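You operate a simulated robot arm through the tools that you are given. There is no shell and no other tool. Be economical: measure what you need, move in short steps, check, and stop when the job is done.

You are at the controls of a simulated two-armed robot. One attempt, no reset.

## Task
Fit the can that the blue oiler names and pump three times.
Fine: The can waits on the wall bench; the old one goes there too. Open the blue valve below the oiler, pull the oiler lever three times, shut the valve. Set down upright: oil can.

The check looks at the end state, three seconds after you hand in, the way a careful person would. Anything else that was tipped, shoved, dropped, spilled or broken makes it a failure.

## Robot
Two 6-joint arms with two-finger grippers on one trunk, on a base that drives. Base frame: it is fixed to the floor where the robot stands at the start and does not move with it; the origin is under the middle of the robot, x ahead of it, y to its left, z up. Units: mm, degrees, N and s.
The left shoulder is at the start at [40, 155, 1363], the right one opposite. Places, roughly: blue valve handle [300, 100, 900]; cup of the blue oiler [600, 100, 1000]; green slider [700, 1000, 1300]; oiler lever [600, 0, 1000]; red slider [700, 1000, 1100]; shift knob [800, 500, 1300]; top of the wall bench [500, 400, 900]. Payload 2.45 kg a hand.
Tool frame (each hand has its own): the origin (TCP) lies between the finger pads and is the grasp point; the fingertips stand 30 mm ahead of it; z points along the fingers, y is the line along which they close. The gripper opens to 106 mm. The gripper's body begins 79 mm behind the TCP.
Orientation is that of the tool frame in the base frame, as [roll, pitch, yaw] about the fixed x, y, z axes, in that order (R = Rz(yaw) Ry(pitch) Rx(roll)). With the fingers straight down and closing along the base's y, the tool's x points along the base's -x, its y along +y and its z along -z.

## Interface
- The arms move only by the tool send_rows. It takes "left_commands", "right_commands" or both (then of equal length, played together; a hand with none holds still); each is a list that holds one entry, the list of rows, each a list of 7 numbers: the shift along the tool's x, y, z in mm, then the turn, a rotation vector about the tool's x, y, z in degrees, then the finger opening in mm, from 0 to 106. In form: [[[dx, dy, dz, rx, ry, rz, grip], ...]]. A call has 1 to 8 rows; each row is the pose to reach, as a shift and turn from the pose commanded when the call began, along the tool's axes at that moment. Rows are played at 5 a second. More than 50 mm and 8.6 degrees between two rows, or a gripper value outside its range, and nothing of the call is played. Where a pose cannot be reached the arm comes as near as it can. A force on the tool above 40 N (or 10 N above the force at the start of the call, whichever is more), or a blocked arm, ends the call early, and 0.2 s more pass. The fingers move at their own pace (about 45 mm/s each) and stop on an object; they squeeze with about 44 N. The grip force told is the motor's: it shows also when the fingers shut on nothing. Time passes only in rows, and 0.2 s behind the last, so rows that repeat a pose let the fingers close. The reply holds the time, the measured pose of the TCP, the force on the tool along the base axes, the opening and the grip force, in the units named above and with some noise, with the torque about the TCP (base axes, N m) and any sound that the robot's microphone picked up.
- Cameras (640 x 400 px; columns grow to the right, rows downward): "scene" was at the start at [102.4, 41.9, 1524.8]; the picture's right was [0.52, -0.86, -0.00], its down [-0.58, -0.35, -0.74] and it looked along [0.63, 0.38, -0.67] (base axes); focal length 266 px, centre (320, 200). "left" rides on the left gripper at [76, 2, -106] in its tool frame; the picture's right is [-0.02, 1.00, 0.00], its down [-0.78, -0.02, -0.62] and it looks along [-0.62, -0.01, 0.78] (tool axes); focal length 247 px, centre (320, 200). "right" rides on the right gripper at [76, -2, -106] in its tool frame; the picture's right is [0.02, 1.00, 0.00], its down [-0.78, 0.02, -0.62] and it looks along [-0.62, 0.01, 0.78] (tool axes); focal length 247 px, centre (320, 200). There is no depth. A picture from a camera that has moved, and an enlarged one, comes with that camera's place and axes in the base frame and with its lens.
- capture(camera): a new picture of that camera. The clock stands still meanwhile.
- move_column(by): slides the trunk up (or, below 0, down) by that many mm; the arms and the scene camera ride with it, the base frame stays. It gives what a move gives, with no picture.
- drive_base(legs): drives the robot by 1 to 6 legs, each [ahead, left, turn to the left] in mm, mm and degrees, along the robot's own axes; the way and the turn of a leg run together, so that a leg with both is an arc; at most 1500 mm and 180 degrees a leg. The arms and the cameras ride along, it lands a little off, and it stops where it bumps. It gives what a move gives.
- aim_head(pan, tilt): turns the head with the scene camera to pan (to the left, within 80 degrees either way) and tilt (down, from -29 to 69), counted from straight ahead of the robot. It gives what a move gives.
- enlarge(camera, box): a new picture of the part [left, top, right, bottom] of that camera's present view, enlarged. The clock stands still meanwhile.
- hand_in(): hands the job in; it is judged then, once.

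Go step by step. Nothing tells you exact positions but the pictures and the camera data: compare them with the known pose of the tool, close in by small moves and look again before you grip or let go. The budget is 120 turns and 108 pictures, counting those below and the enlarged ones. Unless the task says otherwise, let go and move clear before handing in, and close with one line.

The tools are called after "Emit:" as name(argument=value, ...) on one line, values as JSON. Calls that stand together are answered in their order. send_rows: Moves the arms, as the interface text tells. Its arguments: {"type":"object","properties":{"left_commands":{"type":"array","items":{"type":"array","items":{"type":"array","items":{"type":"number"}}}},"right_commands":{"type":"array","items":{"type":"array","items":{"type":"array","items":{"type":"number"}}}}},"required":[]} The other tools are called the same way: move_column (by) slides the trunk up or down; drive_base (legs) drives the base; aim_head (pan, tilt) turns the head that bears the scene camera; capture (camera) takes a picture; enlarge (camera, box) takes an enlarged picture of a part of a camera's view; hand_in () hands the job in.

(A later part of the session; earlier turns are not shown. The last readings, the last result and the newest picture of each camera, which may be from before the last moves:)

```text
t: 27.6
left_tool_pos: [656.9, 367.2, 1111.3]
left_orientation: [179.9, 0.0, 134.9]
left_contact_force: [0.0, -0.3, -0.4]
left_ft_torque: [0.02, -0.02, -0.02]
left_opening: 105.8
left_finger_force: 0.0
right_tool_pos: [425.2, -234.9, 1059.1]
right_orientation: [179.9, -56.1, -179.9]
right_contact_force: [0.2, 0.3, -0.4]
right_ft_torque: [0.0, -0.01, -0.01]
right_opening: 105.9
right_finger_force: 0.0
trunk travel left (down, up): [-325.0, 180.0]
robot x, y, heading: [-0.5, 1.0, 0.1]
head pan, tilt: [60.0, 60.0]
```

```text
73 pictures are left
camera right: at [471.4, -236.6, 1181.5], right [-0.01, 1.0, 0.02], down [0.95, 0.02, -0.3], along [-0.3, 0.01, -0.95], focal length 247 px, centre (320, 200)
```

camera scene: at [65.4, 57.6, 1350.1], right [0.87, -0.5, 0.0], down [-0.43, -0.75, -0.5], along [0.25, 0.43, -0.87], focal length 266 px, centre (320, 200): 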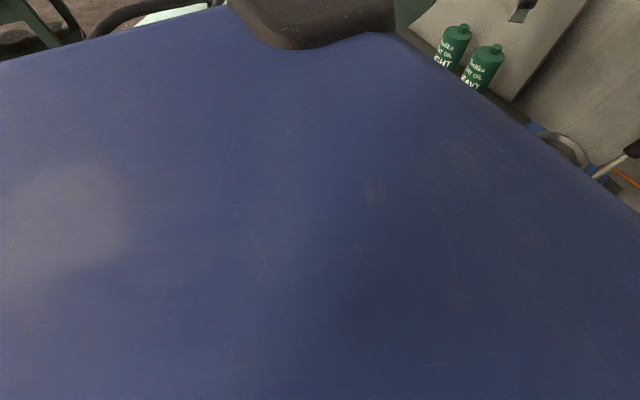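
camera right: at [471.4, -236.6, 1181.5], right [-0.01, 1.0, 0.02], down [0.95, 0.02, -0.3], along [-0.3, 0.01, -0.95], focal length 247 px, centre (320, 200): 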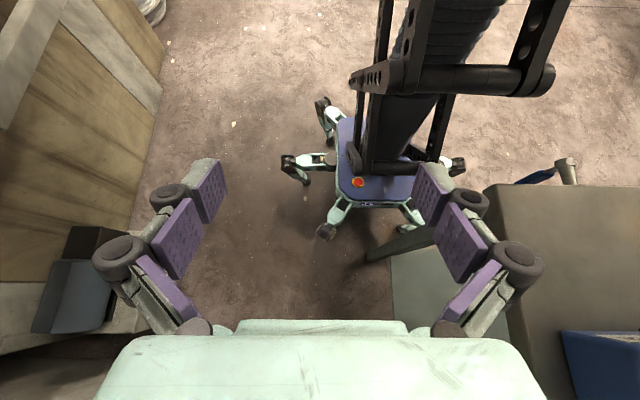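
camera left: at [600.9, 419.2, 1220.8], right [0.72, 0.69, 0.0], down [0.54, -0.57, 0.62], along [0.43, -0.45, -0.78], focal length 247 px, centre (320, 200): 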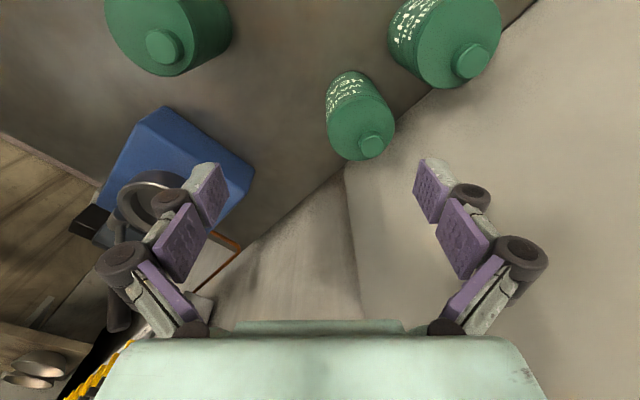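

The base is a small star with low legs; its front legs are near x 270 and the bench foot near x 380, so there is room for 70 mm. I enlarge the valve, which is also in view, then raise the left hand a little and drive ahead 70 mm.

Emit:
enlarge(camera="right", box=[490, 130, 630, 220])

Emit:
drive_base(legs=[[70, 0, 0]])

Emit:
aim_head(pan=28, tilt=42)

Emit:
capture(camera="left")

Emit:
capture(camera="scene")

```text
4.44 times, centred on (560, 175) of right
camera zoom: at [471.4, -236.6, 1181.5], right [-0.01, 1.0, 0.02], down [0.95, 0.02, -0.3], along [-0.3, 0.01, -0.95], focal length 1098 px, centre (-747, 311)
```

zoom: 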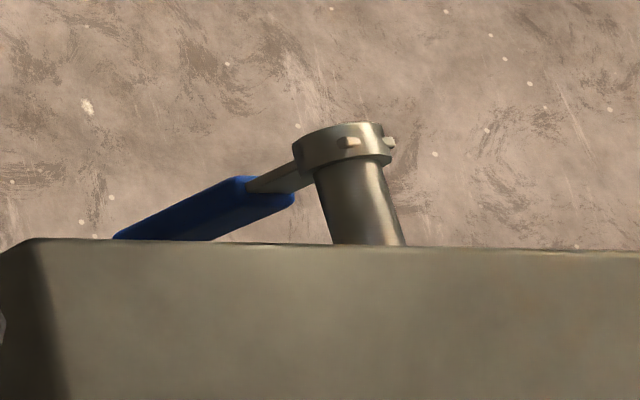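

```text
t: 28.7
left_tool_pos: [680.5, 365.8, 1111.0]
left_orientation: [-179.9, 0.1, 134.6]
left_contact_force: [-0.9, -0.2, 0.4]
left_ft_torque: [-0.03, -0.02, 0.01]
left_opening: 106.1
left_finger_force: 0.1
right_tool_pos: [455.8, -234.1, 1060.8]
right_orientation: [-179.9, -55.8, -180.0]
right_contact_force: [-0.6, 0.0, 0.3]
right_ft_torque: [-0.02, -0.03, 0.02]
right_opening: 105.9
right_finger_force: 0.1
trunk travel left (down, up): [-325.0, 180.0]
robot x, y, heading: [32.5, 1.1, -0.2]
head pan, tilt: [60.0, 60.0]
stopped in leg 1: the robot was blocked; the commanded pose is now the measured one
```

```text
t: 29.7
left_tool_pos: [683.5, 363.7, 1108.4]
left_orientation: [-179.9, 0.0, 134.7]
left_contact_force: [-0.5, -1.1, 0.3]
left_ft_torque: [0.04, -0.03, 0.02]
left_opening: 105.8
left_finger_force: 0.1
right_tool_pos: [456.5, -235.8, 1059.3]
right_orientation: [179.9, -56.0, -180.0]
right_contact_force: [-0.8, 0.6, 0.3]
right_ft_torque: [0.01, 0.04, -0.03]
right_opening: 105.9
right_finger_force: 0.0
trunk travel left (down, up): [-325.0, 180.0]
robot x, y, heading: [29.3, 0.9, -0.3]
head pan, tilt: [28.0, 42.0]
```

```text
71 pictures are left
camera left: at [631.1, 418.4, 1216.3], right [0.73, 0.69, 0.0], down [0.54, -0.57, 0.62], along [0.43, -0.45, -0.78], focal length 247 px, centre (320, 200)
```

left: 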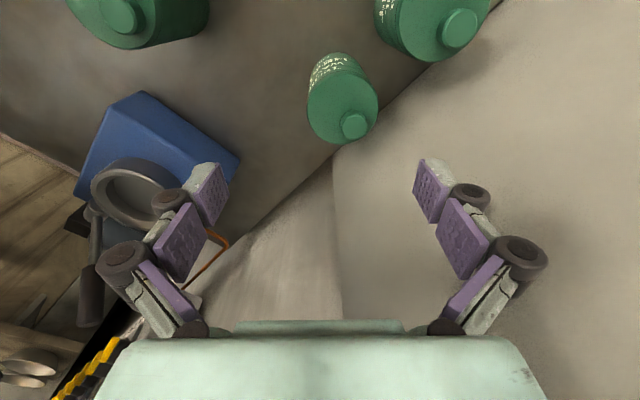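

```text
70 pictures are left
camera scene: at [132.8, 38.2, 1373.9], right [0.47, -0.88, 0.0], down [-0.59, -0.31, -0.74], along [0.66, 0.35, -0.67], focal length 266 px, centre (320, 200)
```

scene: 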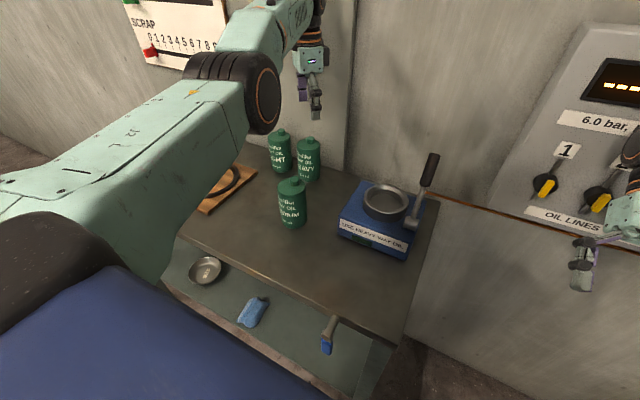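

The drive stopped after about 32 mm; nothing on the bench moved. I look from the right wrist camera at what touches.

Emit:
capture(camera="right")

Emit:
enlarge(camera="scene", box=[280, 280, 420, 400])

```text
69 pictures are left
camera right: at [502.4, -236.9, 1182.3], right [-0.01, 1.0, 0.02], down [0.95, 0.02, -0.3], along [-0.3, 0.01, -0.95], focal length 247 px, centre (320, 200)
```

right: 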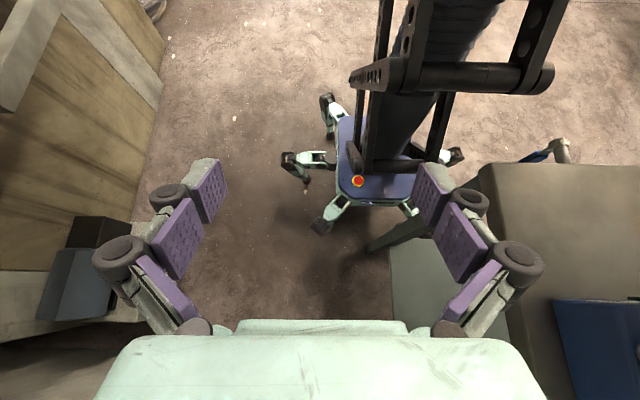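

```text
3.33 times, centred on (350, 340) of scene
camera zoom: at [132.8, 38.2, 1373.9], right [0.47, -0.88, 0.0], down [-0.59, -0.31, -0.74], along [0.66, 0.35, -0.67], focal length 887 px, centre (220, -267)
```

zoom: 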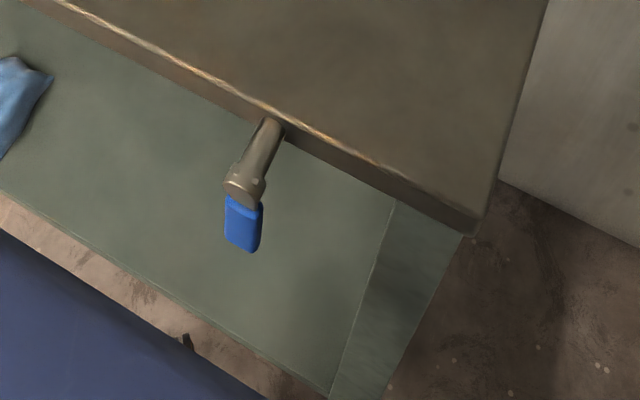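

The base front leg seems to meet the bench foot. I'll back off 30 mm and instead drive left, which brings the left shoulder in line with HEAVY. First a look to the left floor.

Emit:
drive_base(legs=[[-28, 0, 0]])

Emit:
aim_head(pan=80, tilt=30)

Emit:
capture(camera="scene")

```text
t: 30.8
left_tool_pos: [665.9, 364.9, 1103.8]
left_orientation: [-179.8, -0.1, 134.7]
left_contact_force: [1.5, 0.6, -1.3]
left_ft_torque: [0.03, 0.21, 0.03]
left_opening: 105.9
left_finger_force: 0.1
right_tool_pos: [439.1, -234.9, 1055.1]
right_orientation: [179.8, -56.5, -180.0]
right_contact_force: [1.2, 0.8, -0.5]
right_ft_torque: [-0.04, 0.11, 0.03]
right_opening: 105.9
right_finger_force: 0.0
trunk travel left (down, up): [-325.0, 180.0]
robot x, y, heading: [-3.0, -1.1, 0.3]
head pan, tilt: [28.0, 42.0]
```

```text
t: 32.0
left_tool_pos: [659.3, 363.8, 1107.7]
left_orientation: [180.0, 0.0, 134.7]
left_contact_force: [0.5, -0.6, 0.1]
left_ft_torque: [0.04, 0.04, 0.05]
left_opening: 106.3
left_finger_force: 0.1
right_tool_pos: [432.6, -234.8, 1058.1]
right_orientation: [179.9, -56.3, -180.0]
right_contact_force: [0.7, -0.1, -0.3]
right_ft_torque: [0.01, 0.01, -0.02]
right_opening: 105.7
right_finger_force: 0.1
trunk travel left (down, up): [-325.0, 180.0]
robot x, y, heading: [-4.2, 1.0, -0.0]
head pan, tilt: [80.0, 30.0]
```

```text
67 pictures are left
camera scene: at [48.6, 88.4, 1392.2], right [0.98, -0.17, 0.0], down [-0.09, -0.49, -0.87], along [0.15, 0.85, -0.5], focal length 266 px, centre (320, 200)
```

scene: 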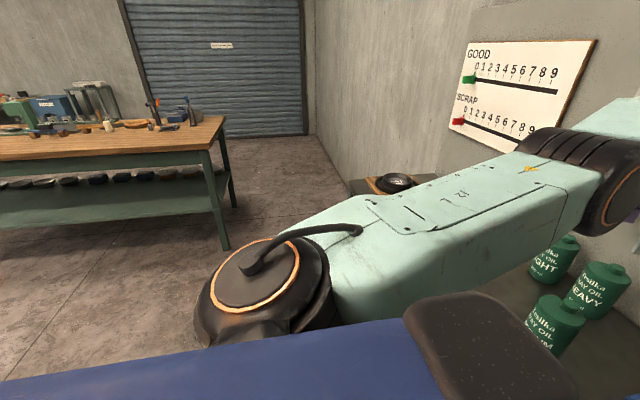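

Left is clear. I upright the right hand, retract the left hand by 100 mm, then drive 200 mm left.

Emit:
send_rows(right_commands=[[[0, 0, 0, 0, -8, 0, 106], [0, 0, 0, 0, -16, 0, 106], [0, 0, 0, 0, -24, 0, 106], [0, 0, 0, 0, -32, 0, 106], [0, 0, 0, 0, -40, 0, 106], [0, 0, 0, 0, -48, 0, 106], [0, 0, 0, 0, -56.3, 0, 106]]], left_commands=[[[0, 0, -20, 0, 0, 0, 106], [18, -18, -40, 0, 0, 0, 106], [36, -36, -40, 0, 0, 0, 106], [54, -54, -40, 0, 0, 0, 106], [71, -71, -40, 0, 0, 0, 106], [71, -71, -40, 0, 0, 0, 106], [71, -71, -40, 0, 0, 0, 106]]])

Emit:
drive_base(legs=[[0, 200, 0]])

Emit:
aim_head(pan=5, tilt=42)

Emit:
capture(camera="scene")

```text
t: 33.6
left_tool_pos: [642.0, 368.3, 1148.8]
left_orientation: [179.8, 0.2, 134.8]
left_contact_force: [-1.0, 0.4, 0.8]
left_ft_torque: [0.02, -0.04, 0.0]
left_opening: 106.1
left_finger_force: 0.0
left hand out of reach, approached as far as the arm can: row 1, 2, 3, 4, 5, 6, 7
right_tool_pos: [427.2, -236.6, 1059.6]
right_orientation: [-179.9, 0.5, 180.0]
right_contact_force: [-0.8, 0.2, -0.5]
right_ft_torque: [0.01, -0.02, -0.02]
right_opening: 106.1
right_finger_force: 0.1
trunk travel left (down, up): [-325.0, 180.0]
robot x, y, heading: [-0.1, -1.1, -0.0]
head pan, tilt: [80.0, 30.0]
```

```text
t: 36.7
left_tool_pos: [643.6, 563.6, 1149.7]
left_orientation: [179.8, 0.1, 134.6]
left_contact_force: [-0.6, 1.0, 0.9]
left_ft_torque: [0.02, -0.01, 0.03]
left_opening: 106.0
left_finger_force: 0.1
right_tool_pos: [427.5, -39.8, 1058.3]
right_orientation: [179.8, 0.4, 179.9]
right_contact_force: [-0.2, 0.2, 0.6]
right_ft_torque: [0.02, -0.06, -0.01]
right_opening: 106.0
right_finger_force: 0.0
trunk travel left (down, up): [-325.0, 180.0]
robot x, y, heading: [-1.0, 201.8, 0.1]
head pan, tilt: [80.0, 30.0]
```

```text
t: 38.2
left_tool_pos: [643.5, 564.7, 1148.6]
left_orientation: [179.9, 0.1, 134.5]
left_contact_force: [-0.2, 0.3, 0.5]
left_ft_torque: [0.0, 0.01, -0.02]
left_opening: 106.1
left_finger_force: 0.1
right_tool_pos: [428.7, -36.8, 1058.7]
right_orientation: [179.9, 0.3, 179.9]
right_contact_force: [0.1, -0.3, 0.2]
right_ft_torque: [-0.02, 0.0, 0.0]
right_opening: 105.7
right_finger_force: 0.1
trunk travel left (down, up): [-325.0, 180.0]
robot x, y, heading: [-1.6, 200.2, 0.0]
head pan, tilt: [5.0, 42.0]
```

```text
66 pictures are left
camera scene: at [111.3, 208.0, 1374.1], right [0.09, -1.0, 0.0], down [-0.67, -0.06, -0.74], along [0.74, 0.07, -0.67], focal length 266 px, centre (320, 200)
```

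scene: 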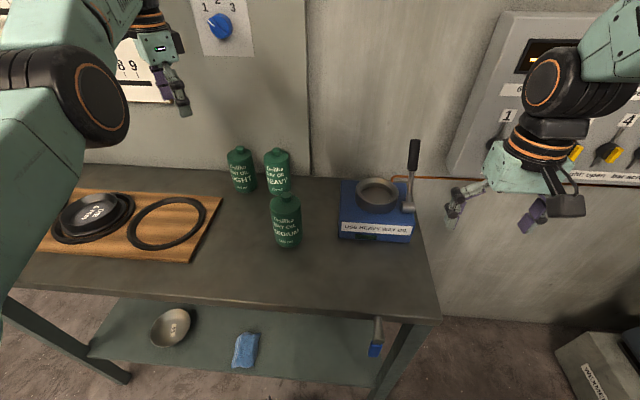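

Nothing moved on the bench, and the robot now stands well for both sides. I bring the left hand over HEAVY.

Emit:
send_rows(left_commands=[[[-34, -19, 0, 0, 0, 0, 106], [-68, -37, 0, 0, 0, 0, 106], [-102, -56, 0, 0, 0, 0, 106], [-136, -75, 0, 0, 0, 0, 106], [-170, -93, 0, 0, 0, 0, 106], [-170, -93, 20, 0, 0, 0, 106]]])

Emit:
capture(camera="left")

```text
t: 39.6
left_tool_pos: [669.0, 386.3, 1118.6]
left_orientation: [-179.9, -0.2, 134.7]
left_contact_force: [0.5, -0.5, 1.0]
left_ft_torque: [-0.04, 0.06, -0.03]
left_opening: 105.9
left_finger_force: 0.0
left hand out of reach, approached as far as the arm can: row 2, 3, 4, 5, 6
right_tool_pos: [433.3, -35.5, 1056.2]
right_orientation: [179.9, 0.0, 179.9]
right_contact_force: [1.0, 0.6, 0.1]
right_ft_torque: [-0.04, 0.12, 0.01]
right_opening: 105.9
right_finger_force: 0.0
trunk travel left (down, up): [-325.0, 180.0]
robot x, y, heading: [-4.2, 200.5, 0.0]
head pan, tilt: [5.0, 42.0]
```

```text
65 pictures are left
camera left: at [617.9, 440.7, 1225.8], right [0.73, 0.69, 0.0], down [0.54, -0.57, 0.62], along [0.42, -0.45, -0.78], focal length 247 px, centre (320, 200)
```

left: 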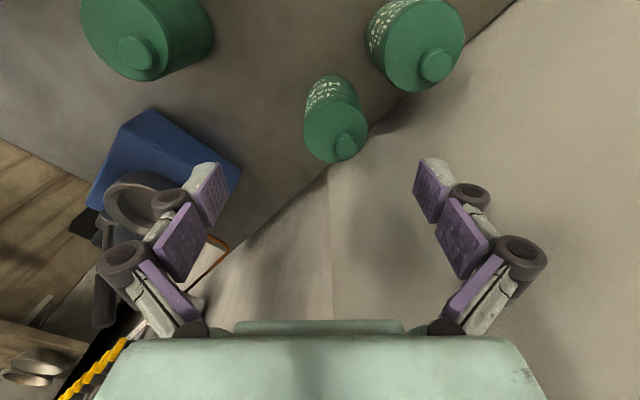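

Still 30 mm short at this height. Turning the robot 15 degrees to the right brings the left shoulder forward; the hands sweep well above everything.

Emit:
drive_base(legs=[[0, 0, -15]])

Emit:
capture(camera="left")

Emit:
capture(camera="scene")

```text
t: 41.4
left_tool_pos: [687.7, 262.9, 1120.9]
left_orientation: [-180.0, 0.1, 124.1]
left_contact_force: [-0.8, 0.0, 0.5]
left_ft_torque: [-0.04, 0.03, 0.0]
left_opening: 106.0
left_finger_force: 0.0
right_tool_pos: [380.7, -108.6, 1058.8]
right_orientation: [-180.0, 0.2, 169.7]
right_contact_force: [0.2, 0.6, -0.3]
right_ft_torque: [0.0, 0.05, -0.03]
right_opening: 106.0
right_finger_force: 0.0
trunk travel left (down, up): [-325.0, 180.0]
robot x, y, heading: [-3.1, 203.1, -9.7]
head pan, tilt: [5.0, 42.0]
stopped in leg 1: the robot was blocked; the commanded pose is now the measured one
```

```text
64 pictures are left
camera left: at [647.2, 326.2, 1229.7], right [0.84, 0.54, 0.0], down [0.43, -0.66, 0.62], along [0.34, -0.52, -0.78], focal length 247 px, centre (320, 200)
```

left: 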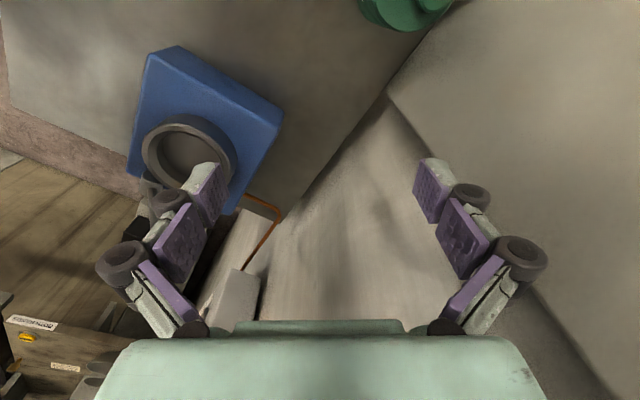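

```text
63 pictures are left
camera scene: at [113.7, 190.7, 1373.9], right [-0.08, -1.0, 0.0], down [-0.67, 0.05, -0.74], along [0.74, -0.06, -0.67], focal length 266 px, centre (320, 200)
```

scene: 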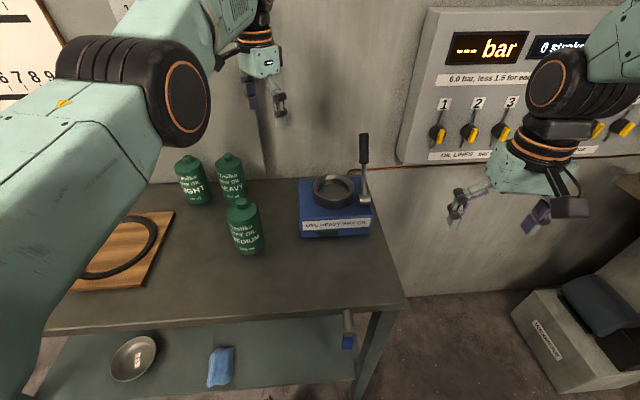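

It turned 9.7 degrees before being blocked, which should be enough at a lower height. The wall panel also shows a stroke counter ("0 strokes"), handy for later. I go over HEAVY and down to z 1060.

Emit:
send_rows(left_commands=[[[22, 18, 12, 0, 0, 0, 106], [45, 37, 25, 0, 0, 0, 106], [67, 55, 40, 0, 0, 0, 106], [89, 74, 55, 0, 0, 0, 106], [89, 74, 60, 0, 0, 0, 106]]])

Emit:
capture(camera="left")

Emit:
capture(camera="scene")

```text
t: 42.6
left_tool_pos: [708.2, 374.7, 1070.7]
left_orientation: [179.8, 0.0, 124.4]
left_contact_force: [-13.2, 0.4, 5.5]
left_ft_torque: [0.15, -1.0, 0.51]
left_opening: 103.8
left_finger_force: 0.1
left hand out of reach, approached as far as the arm can: row 1, 2, 3, 4, 5
right_tool_pos: [377.6, -110.2, 1060.4]
right_orientation: [179.9, 0.4, 169.5]
right_contact_force: [-0.2, -0.2, -0.2]
right_ft_torque: [0.01, -0.02, -0.02]
right_opening: 105.9
right_finger_force: 0.1
trunk travel left (down, up): [-325.0, 180.0]
robot x, y, heading: [-2.5, 197.5, -9.7]
head pan, tilt: [5.0, 42.0]
```

```text
62 pictures are left
camera left: at [667.0, 438.1, 1178.2], right [0.84, 0.55, 0.0], down [0.43, -0.66, 0.62], along [0.34, -0.52, -0.78], focal length 247 px, centre (320, 200)
```

left: 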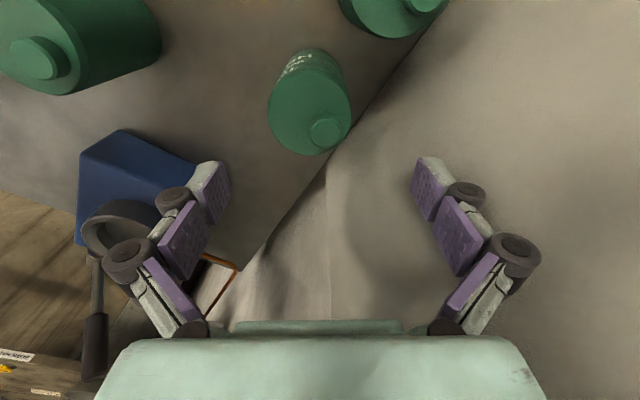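

```text
61 pictures are left
camera scene: at [108.1, 188.2, 1374.4], right [-0.08, -1.0, 0.0], down [-0.66, 0.06, -0.75], along [0.74, -0.06, -0.67], focal length 266 px, centre (320, 200)
```

scene: 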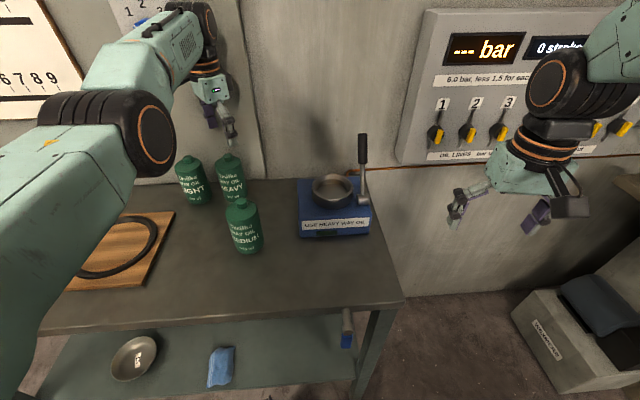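

A finger touches the wall panel (13 N), so the panel is near x 760. I back off to (697, 377) and turn the hand 30 degrees so the fingers lie more along y.

Emit:
send_rows(left_commands=[[[8, -9, 0, 0, 0, 0, 98], [8, -9, 0, 0, 0, -7.8, 98], [8, -9, 0, 0, 0, -15.6, 98], [8, -9, 0, 0, 0, -23.4, 98], [8, -9, 0, 0, 0, -31, 98], [8, -9, 0, 0, 0, -31, 98]]])

Emit:
capture(camera="left")

Emit:
enlarge(camera="scene", box=[150, 40, 290, 220])

```text
t: 44.0
left_tool_pos: [711.6, 376.0, 1069.8]
left_orientation: [180.0, 0.1, 155.4]
left_contact_force: [1.1, 0.3, -0.4]
left_ft_torque: [-0.01, -0.01, 0.01]
left_opening: 97.9
left_finger_force: 0.1
left hand out of reach, approached as far as the arm can: row 1, 2, 3, 4, 5, 6
right_tool_pos: [378.9, -111.3, 1058.2]
right_orientation: [179.9, 0.3, 169.7]
right_contact_force: [-0.7, 0.4, -0.5]
right_ft_torque: [0.0, 0.0, 0.02]
right_opening: 105.9
right_finger_force: 0.0
trunk travel left (down, up): [-325.0, 180.0]
robot x, y, heading: [-1.0, 200.9, -9.5]
head pan, tilt: [5.0, 42.0]
```

```text
60 pictures are left
camera left: at [642.7, 408.1, 1177.1], right [0.44, 0.9, 0.0], down [0.7, -0.34, 0.62], along [0.56, -0.27, -0.78], focal length 247 px, centre (320, 200)
```

left: 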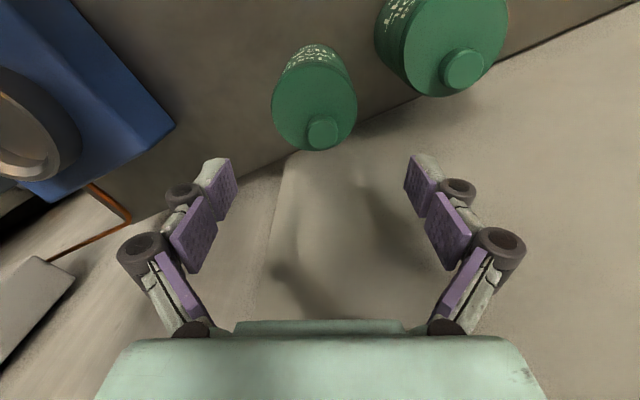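

```text
2.22 times, centred on (220, 130) of scene
camera zoom: at [111.3, 187.9, 1374.1], right [-0.08, -1.0, 0.0], down [-0.67, 0.06, -0.74], along [0.74, -0.06, -0.67], focal length 591 px, centre (542, 356)
```

zoom: 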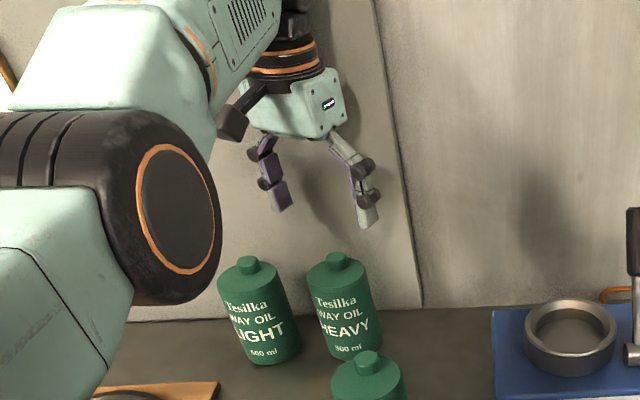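

HEAVY's axis is (698, 377); the hand is at (712, 376). I correct by 13 mm and lower until the fingertips are just at the can's shoulder.

Emit:
send_rows(left_commands=[[[12, -4, 0, 0, 0, 0, 98], [12, -4, 20, 0, 0, 0, 98], [12, -4, 40, 0, 0, 0, 98], [12, -4, 50, 0, 0, 0, 98]]])

Emit:
capture(camera="left")

Emit:
enlarge(camera="scene", box=[150, 40, 290, 220])

```text
t: 45.0
left_tool_pos: [714.6, 376.7, 1019.0]
left_orientation: [-180.0, -0.1, 155.2]
left_contact_force: [1.0, 0.2, -0.5]
left_ft_torque: [0.01, -0.01, 0.01]
left_opening: 98.1
left_finger_force: 0.0
left hand out of reach, approached as far as the arm can: row 1, 2, 3, 4
right_tool_pos: [379.6, -111.2, 1058.2]
right_orientation: [179.9, 0.2, 169.6]
right_contact_force: [0.2, -0.2, 0.1]
right_ft_torque: [-0.01, 0.02, -0.02]
right_opening: 106.0
right_finger_force: 0.1
trunk travel left (down, up): [-325.0, 180.0]
robot x, y, heading: [-2.5, 198.9, -9.9]
head pan, tilt: [5.0, 42.0]
```

```text
58 pictures are left
camera left: at [647.0, 408.5, 1126.5], right [0.44, 0.9, 0.0], down [0.7, -0.34, 0.62], along [0.56, -0.27, -0.78], focal length 247 px, centre (320, 200)
```

left: 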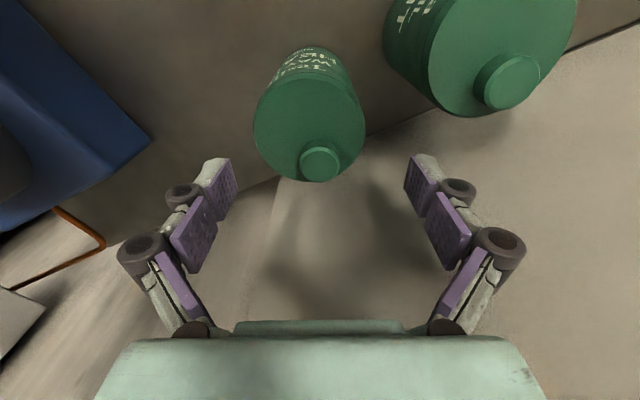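

```text
2.22 times, centred on (220, 130) of scene
camera zoom: at [111.8, 188.3, 1374.0], right [-0.08, -1.0, 0.0], down [-0.67, 0.06, -0.74], along [0.74, -0.06, -0.67], focal length 591 px, centre (542, 356)
```

zoom: 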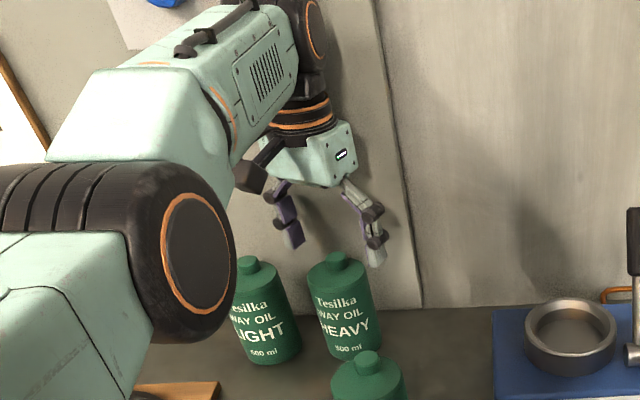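

The hand follows in z but not in x; it seems stuck at some joint limit. I raise it clear and test a larger retreat.

Emit:
send_rows(left_commands=[[[0, 0, -30, 0, 0, 0, 98], [0, 0, -60, 0, 0, 0, 98], [45, -20, -60, 0, 0, 0, 98], [90, -40, -60, 0, 0, 0, 98], [90, -40, -60, 0, 0, 0, 98]]])

Emit:
aim_head(pan=35, tilt=25)

Emit:
capture(camera="scene")

```text
t: 46.2
left_tool_pos: [619.9, 377.7, 1077.3]
left_orientation: [-180.0, 0.1, 155.2]
left_contact_force: [0.6, -0.6, 0.5]
left_ft_torque: [0.0, 0.04, -0.02]
left_opening: 98.1
left_finger_force: 0.0
right_tool_pos: [381.3, -110.1, 1056.5]
right_orientation: [-180.0, 0.1, 169.6]
right_contact_force: [0.1, 1.4, -0.5]
right_ft_torque: [-0.02, 0.03, -0.04]
right_opening: 105.8
right_finger_force: 0.0
trunk travel left (down, up): [-325.0, 180.0]
robot x, y, heading: [-1.6, 199.8, -10.0]
head pan, tilt: [5.0, 42.0]
```

```text
t: 47.1
left_tool_pos: [614.2, 376.4, 1081.7]
left_orientation: [179.9, 0.2, 155.3]
left_contact_force: [1.0, 0.4, 0.5]
left_ft_torque: [0.01, -0.01, 0.0]
left_opening: 97.8
left_finger_force: 0.0
right_tool_pos: [378.2, -111.0, 1059.2]
right_orientation: [179.8, 0.4, 169.7]
right_contact_force: [0.0, 0.2, -0.7]
right_ft_torque: [0.0, -0.02, -0.01]
right_opening: 106.0
right_finger_force: 0.2
trunk travel left (down, up): [-325.0, 180.0]
robot x, y, heading: [-1.0, 199.2, -10.0]
head pan, tilt: [35.0, 25.0]
```

```text
56 pictures are left
camera scene: at [109.3, 233.6, 1400.6], right [0.42, -0.91, 0.0], down [-0.38, -0.18, -0.91], along [0.82, 0.39, -0.42], focal length 266 px, centre (320, 200)
```

scene: 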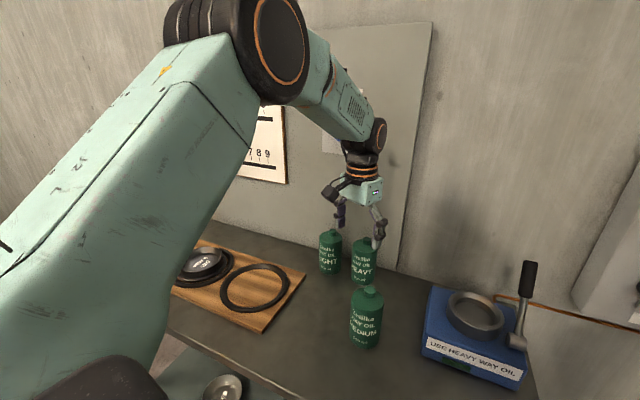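

It tracks again. From this clean state I go forward 84 mm while lowering to z 1050.

Emit:
send_rows(left_commands=[[[-19, 9, 10, 0, 0, 0, 98], [-38, 18, 20, 0, 0, 0, 98], [-57, 26, 28, 0, 0, 0, 98], [-76, 35, 32, 0, 0, 0, 98], [-76, 35, 32, 0, 0, 0, 98]]])

Emit:
capture(camera="left")

```text
t: 48.3
left_tool_pos: [698.4, 377.7, 1048.8]
left_orientation: [179.9, 0.0, 155.3]
left_contact_force: [-0.6, 0.2, -0.4]
left_ft_torque: [-0.01, -0.03, -0.01]
left_opening: 97.7
left_finger_force: 0.0
right_tool_pos: [378.4, -110.2, 1058.5]
right_orientation: [179.9, 0.3, 169.6]
right_contact_force: [-0.3, 0.6, 0.7]
right_ft_torque: [0.0, 0.01, 0.0]
right_opening: 106.1
right_finger_force: 0.0
trunk travel left (down, up): [-325.0, 180.0]
robot x, y, heading: [-2.2, 199.2, -10.0]
head pan, tilt: [35.0, 25.0]
```

```text
55 pictures are left
camera left: at [630.0, 409.7, 1155.2], right [0.44, 0.9, 0.0], down [0.7, -0.34, 0.62], along [0.56, -0.27, -0.78], focal length 247 px, centre (320, 200)
```

left: 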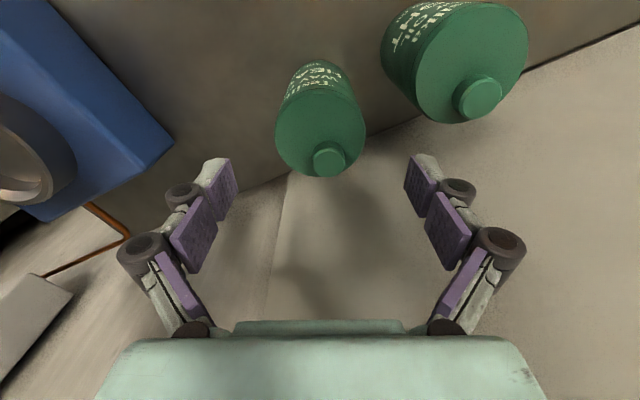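

The hand is exactly over HEAVY. I lower to z 952 and close.

Emit:
send_rows(left_commands=[[[0, 0, 30, 0, 0, 0, 98], [0, 0, 60, 0, 0, 0, 98], [0, 0, 85, 0, 0, 0, 98], [0, 0, 97, 0, 0, 0, 98]]])

Emit:
capture(camera="left")

```text
t: 49.3
left_tool_pos: [700.4, 378.1, 949.7]
left_orientation: [-179.9, 0.0, 155.3]
left_contact_force: [0.4, 0.4, 0.0]
left_ft_torque: [0.01, 0.01, 0.0]
left_opening: 98.0
left_finger_force: 0.1
right_tool_pos: [380.7, -110.1, 1058.8]
right_orientation: [179.8, 0.3, 169.6]
right_contact_force: [0.9, 0.5, -0.9]
right_ft_torque: [0.01, 0.02, 0.0]
right_opening: 106.0
right_finger_force: 0.0
trunk travel left (down, up): [-325.0, 180.0]
robot x, y, heading: [-1.9, 201.2, -9.5]
head pan, tilt: [35.0, 25.0]
```

```text
54 pictures are left
camera left: at [632.4, 410.5, 1056.7], right [0.44, 0.9, 0.0], down [0.7, -0.34, 0.62], along [0.56, -0.27, -0.78], focal length 247 px, centre (320, 200)
```

left: 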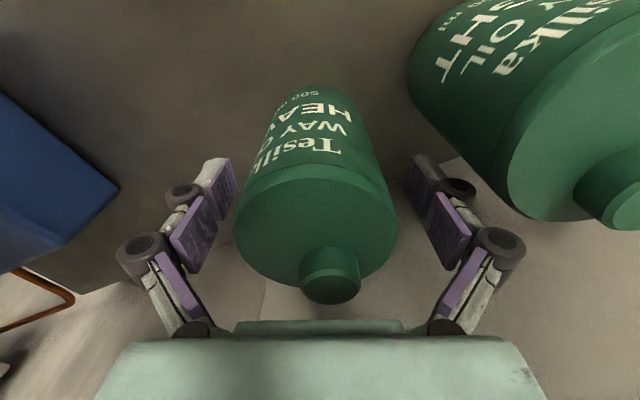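

The fingers straddle HEAVY evenly. Close and lift a little.

Emit:
send_rows(left_commands=[[[0, 0, 0, 0, 0, 0, 75], [0, 0, 0, 0, 0, 0, 60], [0, 0, 0, 0, 0, 0, 50], [0, 0, 0, 0, 0, 0, 50], [0, 0, -15, 0, 0, 0, 50], [0, 0, -40, 0, 0, 0, 50], [0, 0, -65, 0, 0, 0, 50]]])

Emit:
capture(camera="scene")

```text
t: 50.9
left_tool_pos: [698.9, 377.1, 1015.6]
left_orientation: [180.0, 0.2, 155.3]
left_contact_force: [-0.6, 0.0, -4.3]
left_ft_torque: [0.0, 0.0, 0.03]
left_opening: 64.9
left_finger_force: 43.7
right_tool_pos: [379.5, -110.5, 1058.9]
right_orientation: [179.9, 0.3, 169.6]
right_contact_force: [0.3, -1.0, -0.1]
right_ft_torque: [-0.03, -0.02, -0.02]
right_opening: 106.1
right_finger_force: 0.1
trunk travel left (down, up): [-325.0, 180.0]
robot x, y, heading: [-5.1, 198.0, -9.7]
head pan, tilt: [35.0, 25.0]
```

```text
53 pictures are left
camera scene: at [111.9, 234.6, 1400.3], right [0.43, -0.91, 0.0], down [-0.38, -0.18, -0.91], along [0.82, 0.39, -0.42], focal length 266 px, centre (320, 200)
```

scene: 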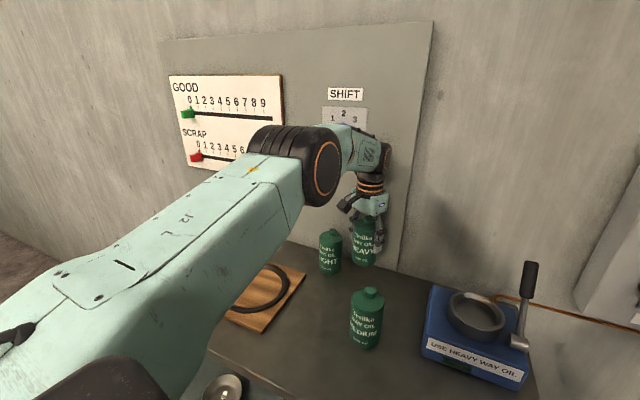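

HEAVY is held. I carry it toward the cup at height, turning the hand back so the fingers close along x.

Emit:
send_rows(left_commands=[[[0, -25, -12, 0, 0, 8.1, 50], [-1, -58, -25, 0, 0, 16.2, 50], [-3, -92, -40, 0, 0, 24.3, 50], [-5, -128, -55, 0, 0, 32.4, 50], [-8, -165, -70, 0, 0, 40.6, 50], [-10, -202, -85, 0, 0, 48.8, 50], [-13, -239, -90, 0, 0, 57, 50], [-16, -273, -90, 0, 0, 65.3, 50]]])

Emit:
aim_head(pan=0, tilt=38)

Emit:
capture(camera="left")

Emit:
capture(camera="scene")

```text
t: 52.7
left_tool_pos: [600.5, 123.2, 1107.9]
left_orientation: [179.8, 0.1, 90.1]
left_contact_force: [0.2, -0.3, -5.1]
left_ft_torque: [-0.01, 0.0, 0.01]
left_opening: 64.9
left_finger_force: 44.4
right_tool_pos: [379.3, -111.4, 1058.3]
right_orientation: [179.7, 0.3, 169.6]
right_contact_force: [-0.3, 0.1, -0.5]
right_ft_torque: [0.02, 0.0, 0.03]
right_opening: 105.9
right_finger_force: 0.1
trunk travel left (down, up): [-325.0, 180.0]
robot x, y, heading: [0.6, 200.6, -9.9]
head pan, tilt: [35.0, 25.0]
```

```text
t: 53.7
left_tool_pos: [599.3, 125.0, 1103.7]
left_orientation: [-179.9, 0.0, 90.2]
left_contact_force: [0.3, -0.4, -5.2]
left_ft_torque: [0.01, 0.01, 0.02]
left_opening: 64.8
left_finger_force: 43.9
right_tool_pos: [378.7, -110.6, 1058.3]
right_orientation: [179.9, 0.2, 169.6]
right_contact_force: [-0.4, 0.8, 0.0]
right_ft_torque: [0.0, -0.02, 0.01]
right_opening: 106.1
right_finger_force: 0.1
trunk travel left (down, up): [-325.0, 180.0]
robot x, y, heading: [-3.9, 202.0, -9.6]
head pan, tilt: [0.0, 38.0]
```

```text
52 pictures are left
camera left: at [603.1, 200.4, 1212.3], right [1.0, -0.02, 0.0], down [-0.01, -0.78, 0.62], along [-0.01, -0.62, -0.78], focal length 247 px, centre (320, 200)
```

left: 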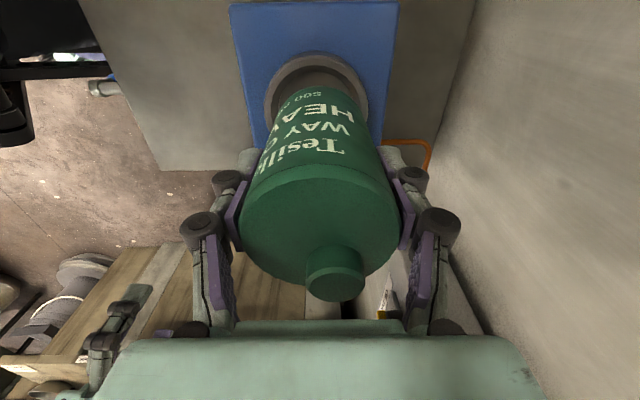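

```text
51 pictures are left
camera scene: at [114.6, 181.0, 1379.9], right [-0.17, -0.99, 0.0], down [-0.61, 0.1, -0.79], along [0.78, -0.13, -0.62], focal length 266 px, centre (320, 200)
```

scene: 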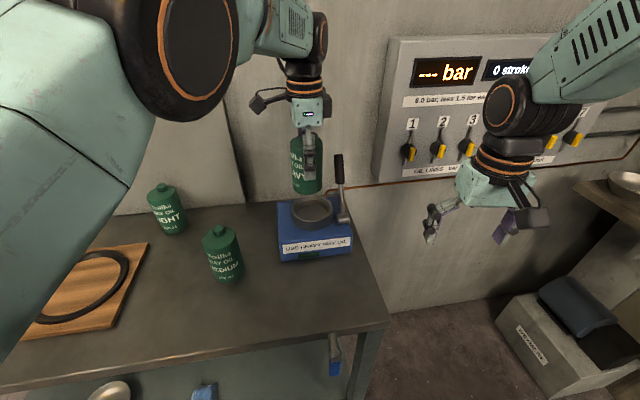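

The can hangs above the cup. I measure the cup centre precisely before lowering.

Emit:
enlarge(camera="scene", box=[260, 130, 370, 270])

Emit:
enlarge(camera="left", box=[220, 0, 420, 160])

```text
2.86 times, centred on (315, 200) of scene
camera zoom: at [114.6, 181.0, 1379.9], right [-0.17, -0.99, 0.0], down [-0.61, 0.1, -0.79], along [0.78, -0.13, -0.62], focal length 760 px, centre (334, 200)
```

zoom: 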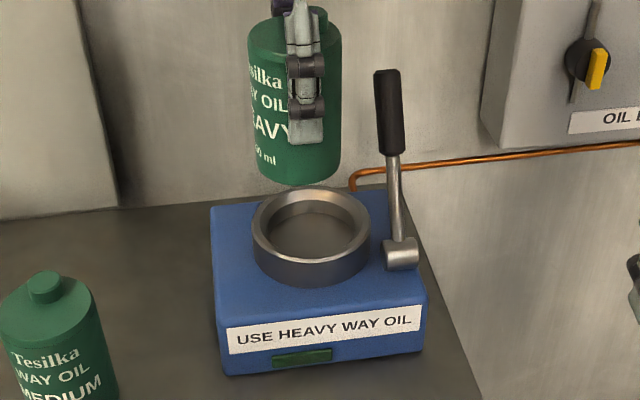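

```text
2.50 times, centred on (320, 80) of left
camera zoom: at [603.1, 200.4, 1212.3], right [1.0, -0.02, 0.0], down [-0.01, -0.78, 0.62], along [-0.01, -0.62, -0.78], focal length 617 px, centre (320, 500)
```

zoom: 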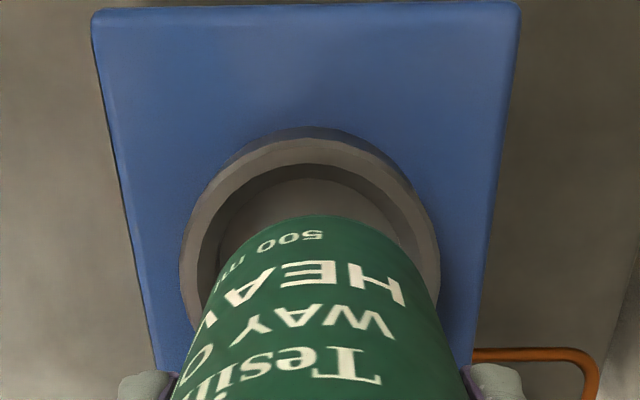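

The cup centre comes out at about (598, 121), matching where MEDIUM was held (597, 122). I shift by 2-3 mm and lower to just above the rim.

Emit:
send_rows(left_commands=[[[-1, -2.5, 0, 0, 0, 0, 50], [-1, -2.5, 20, 0, 0, 0, 50], [-1, -2.5, 35, 0, 0, 0, 50], [-1, -2.5, 45, 0, 0, 0, 50]]])

Emit:
enlarge(camera="scene", box=[270, 130, 360, 250])

Emit:
enlarge(camera="left", box=[220, 0, 420, 160])

```text
t: 54.7
left_tool_pos: [599.7, 124.5, 1060.0]
left_orientation: [180.0, 0.3, 90.4]
left_contact_force: [0.0, 1.0, -5.0]
left_ft_torque: [0.01, -0.04, -0.02]
left_opening: 64.6
left_finger_force: 43.9
right_tool_pos: [380.0, -110.1, 1057.5]
right_orientation: [179.8, 0.1, 169.6]
right_contact_force: [0.4, -0.1, -0.1]
right_ft_torque: [0.0, 0.02, -0.01]
right_opening: 105.9
right_finger_force: 0.2
trunk travel left (down, up): [-325.0, 180.0]
robot x, y, heading: [-1.0, 201.1, -9.7]
head pan, tilt: [0.0, 38.0]
```

```text
3.33 times, centred on (315, 190) of scene
camera zoom: at [114.3, 180.4, 1379.9], right [-0.17, -0.99, 0.0], down [-0.61, 0.11, -0.79], along [0.78, -0.13, -0.62], focal length 887 px, centre (337, 233)
```

zoom: 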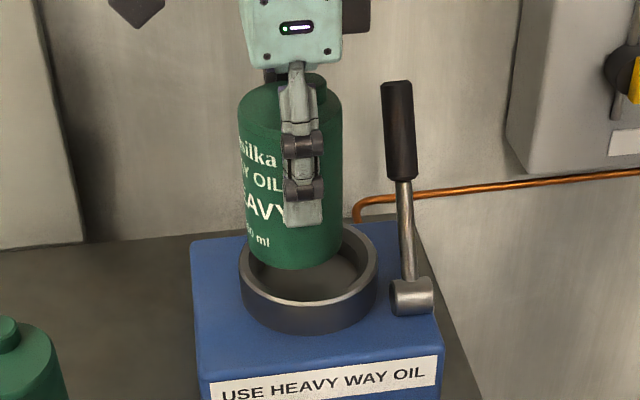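

```text
2.50 times, centred on (320, 80) of left
camera zoom: at [601.6, 201.4, 1168.1], right [1.0, -0.01, 0.0], down [-0.01, -0.78, 0.63], along [-0.01, -0.63, -0.78], focal length 617 px, centre (320, 500)
```

zoom: 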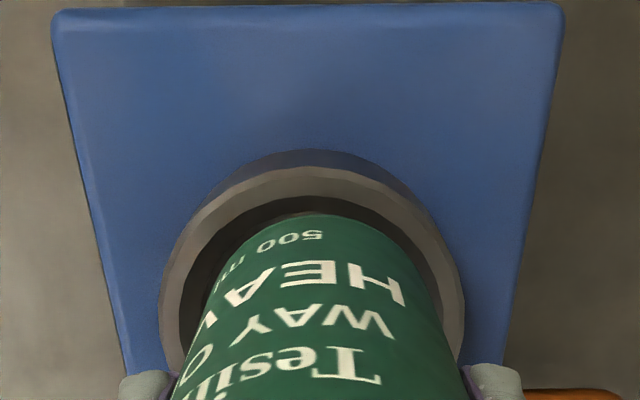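

In both views the can sits some 5 mm toward +y of the cup centre. I shift -5 in y and -2 in x and lower gently into the ring.

Emit:
send_rows(left_commands=[[[-5, -2, 0, 0, 0, 0, 50], [-5, -2, 5, 0, 0, 0, 50], [-5, -2, 10, 0, 0, 0, 50], [-5, -2, 14, 0, 0, 0, 50]]])

Emit:
enlarge(camera="scene", box=[270, 130, 360, 250])

Emit:
enlarge(camera="left", box=[220, 0, 420, 160])

```text
t: 55.7
left_tool_pos: [599.4, 122.5, 1047.9]
left_orientation: [-180.0, 0.4, 90.7]
left_contact_force: [1.2, 1.4, -4.4]
left_ft_torque: [0.0, 0.02, 0.01]
left_opening: 64.6
left_finger_force: 43.9
right_tool_pos: [379.2, -111.7, 1058.5]
right_orientation: [179.9, 0.3, 169.6]
right_contact_force: [0.7, 0.7, 0.5]
right_ft_torque: [0.0, 0.03, 0.0]
right_opening: 106.0
right_finger_force: 0.1
trunk travel left (down, up): [-325.0, 180.0]
robot x, y, heading: [-0.2, 203.4, -9.8]
head pan, tilt: [0.0, 38.0]
```

```text
3.33 times, centred on (315, 190) of scene
camera zoom: at [114.0, 180.1, 1379.9], right [-0.17, -0.99, 0.0], down [-0.61, 0.11, -0.79], along [0.78, -0.13, -0.62], focal length 887 px, centre (337, 233)
```

zoom: 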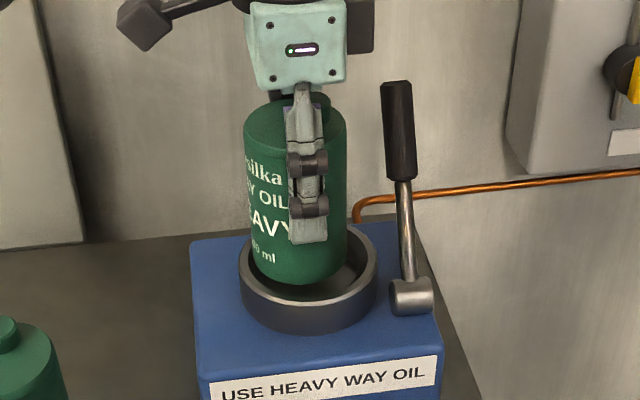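

```text
2.50 times, centred on (320, 80) of left
camera zoom: at [600.6, 198.7, 1154.5], right [1.0, -0.01, 0.0], down [-0.01, -0.78, 0.63], along [-0.01, -0.63, -0.78], focal length 617 px, centre (320, 500)
```

zoom: 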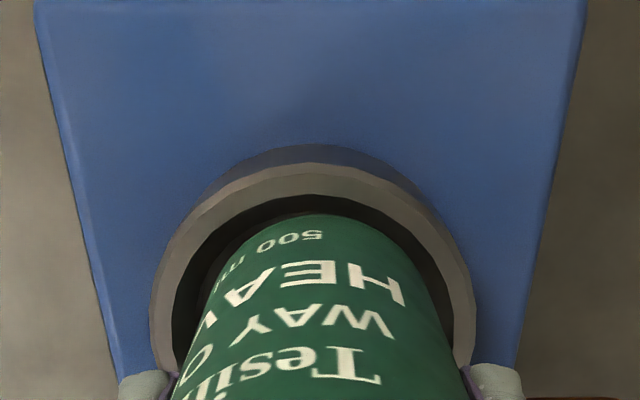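

Still slightly toward +x and +y; another small correction, then down.

Emit:
send_rows(left_commands=[[[-4, -3, 0, 0, 0, 0, 50], [-4, -3, 4, 0, 0, 0, 50], [-4, -3, 8, 0, 0, 0, 50], [-4, -3, 12, 0, 0, 0, 50]]])

Emit:
enlarge(camera="scene", box=[270, 130, 360, 250])

Emit:
enlarge(camera="left", box=[220, 0, 420, 160])

```text
t: 56.7
left_tool_pos: [598.6, 120.3, 1037.2]
left_orientation: [-179.9, 0.7, 91.1]
left_contact_force: [0.1, -0.8, -5.8]
left_ft_torque: [0.02, 0.02, -0.01]
left_opening: 64.7
left_finger_force: 44.0
right_tool_pos: [380.0, -110.1, 1057.9]
right_orientation: [-180.0, 0.3, 169.6]
right_contact_force: [-0.1, -1.1, 0.0]
right_ft_torque: [-0.01, 0.01, 0.03]
right_opening: 106.0
right_finger_force: 0.1
trunk travel left (down, up): [-325.0, 180.0]
robot x, y, heading: [-2.7, 198.4, -9.7]
head pan, tilt: [0.0, 38.0]
```

```text
3.33 times, centred on (315, 190) of scene
camera zoom: at [113.9, 180.5, 1379.9], right [-0.17, -0.99, 0.0], down [-0.61, 0.11, -0.79], along [0.78, -0.13, -0.62], focal length 887 px, centre (337, 233)
```

zoom: 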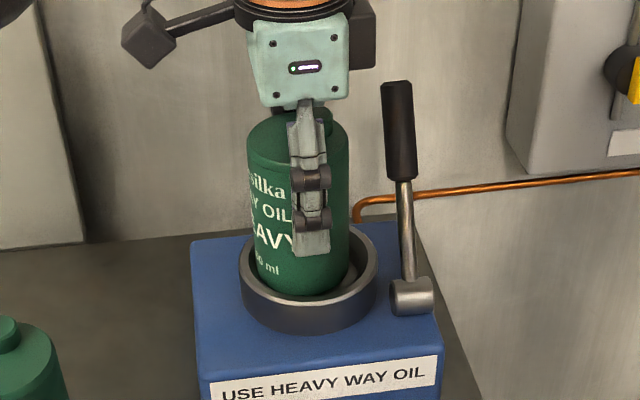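

```text
2.50 times, centred on (320, 80) of left
camera zoom: at [599.2, 198.0, 1144.1], right [1.0, 0.0, 0.0], down [0.0, -0.78, 0.63], along [0.0, -0.63, -0.78], focal length 617 px, centre (320, 500)
```

zoom: 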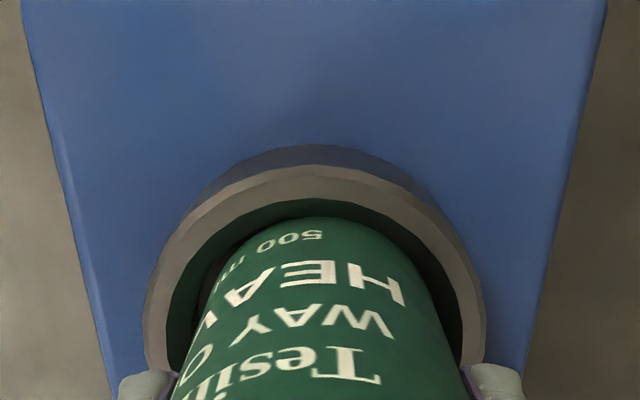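

The can is inside the ring. I lower in 2 mm steps until it stands.

Emit:
send_rows(left_commands=[[[-1, -1, 2, 0, 0, 0, 50], [-1, -1, 4, 0, 0, 0, 50], [-1, -1, 6, 0, 0, 0, 50], [-1, -1, 8, 0, 0, 0, 50], [-1, -1, 10, 0, 0, 0, 50], [-1, -1, 12, 0, 0, 0, 50]]])

```text
t: 58.1
left_tool_pos: [596.5, 120.2, 1026.3]
left_orientation: [179.8, 0.7, 91.2]
left_contact_force: [2.0, 1.6, 10.0]
left_ft_torque: [0.59, -0.07, -0.06]
left_opening: 64.8
left_finger_force: 43.8
right_tool_pos: [378.3, -111.2, 1058.9]
right_orientation: [180.0, 0.1, 169.6]
right_contact_force: [-1.0, -0.3, -0.1]
right_ft_torque: [-0.03, -0.01, -0.03]
right_opening: 106.0
right_finger_force: 0.1
trunk travel left (down, up): [-325.0, 180.0]
robot x, y, heading: [-3.2, 199.3, -9.6]
head pan, tilt: [0.0, 38.0]
```

Contact at z 1026 with the can on the cup floor. Release and rise.

Emit:
send_rows(left_commands=[[[0, 0, 0, 0, 0, 0, 68], [0, 0, 0, 0, 0, 0, 80], [0, 0, 0, 0, 0, 0, 95], [0, 0, 0, 0, 0, 0, 100], [0, 0, -40, 0, 0, 0, 100], [0, 0, -85, 0, 0, 0, 100], [0, 0, -130, 0, 0, 0, 100]]])

Emit:
capture(camera="left")

Emit:
enlarge(camera="scene", box=[240, 110, 400, 270])

```text
t: 59.7
left_tool_pos: [595.4, 117.1, 1148.7]
left_orientation: [-179.5, 0.4, 90.5]
left_contact_force: [0.7, -0.5, 0.1]
left_ft_torque: [0.0, 0.03, -0.04]
left_opening: 100.0
left_finger_force: 0.0
right_tool_pos: [379.4, -109.9, 1057.2]
right_orientation: [179.9, 0.4, 169.6]
right_contact_force: [-0.3, 0.0, -0.4]
right_ft_torque: [-0.01, 0.04, 0.0]
right_opening: 105.9
right_finger_force: 0.0
trunk travel left (down, up): [-325.0, 180.0]
robot x, y, heading: [-2.7, 200.5, -9.9]
head pan, tilt: [0.0, 38.0]
```

```text
42 pictures are left
camera left: at [597.7, 193.5, 1255.8], right [1.0, -0.01, -0.01], down [0.0, -0.78, 0.63], along [-0.01, -0.63, -0.78], focal length 247 px, centre (320, 200)
```

left: 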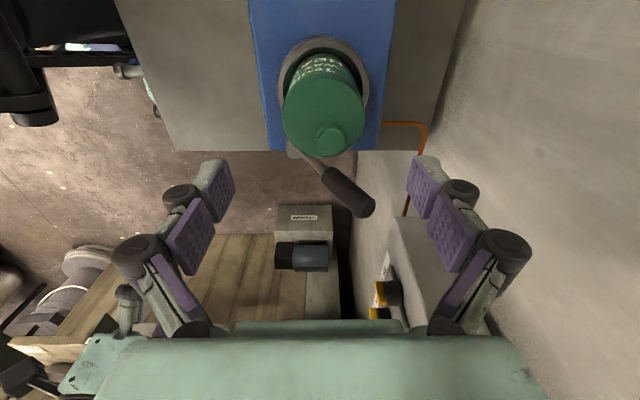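

```text
2.50 times, centred on (320, 190) of scene
camera zoom: at [113.5, 180.1, 1380.0], right [-0.17, -0.99, 0.0], down [-0.61, 0.11, -0.79], along [0.78, -0.13, -0.62], focal length 665 px, centre (320, 225)
```

zoom: 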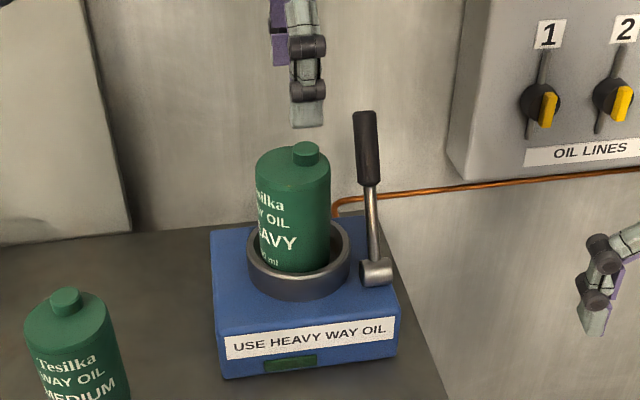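

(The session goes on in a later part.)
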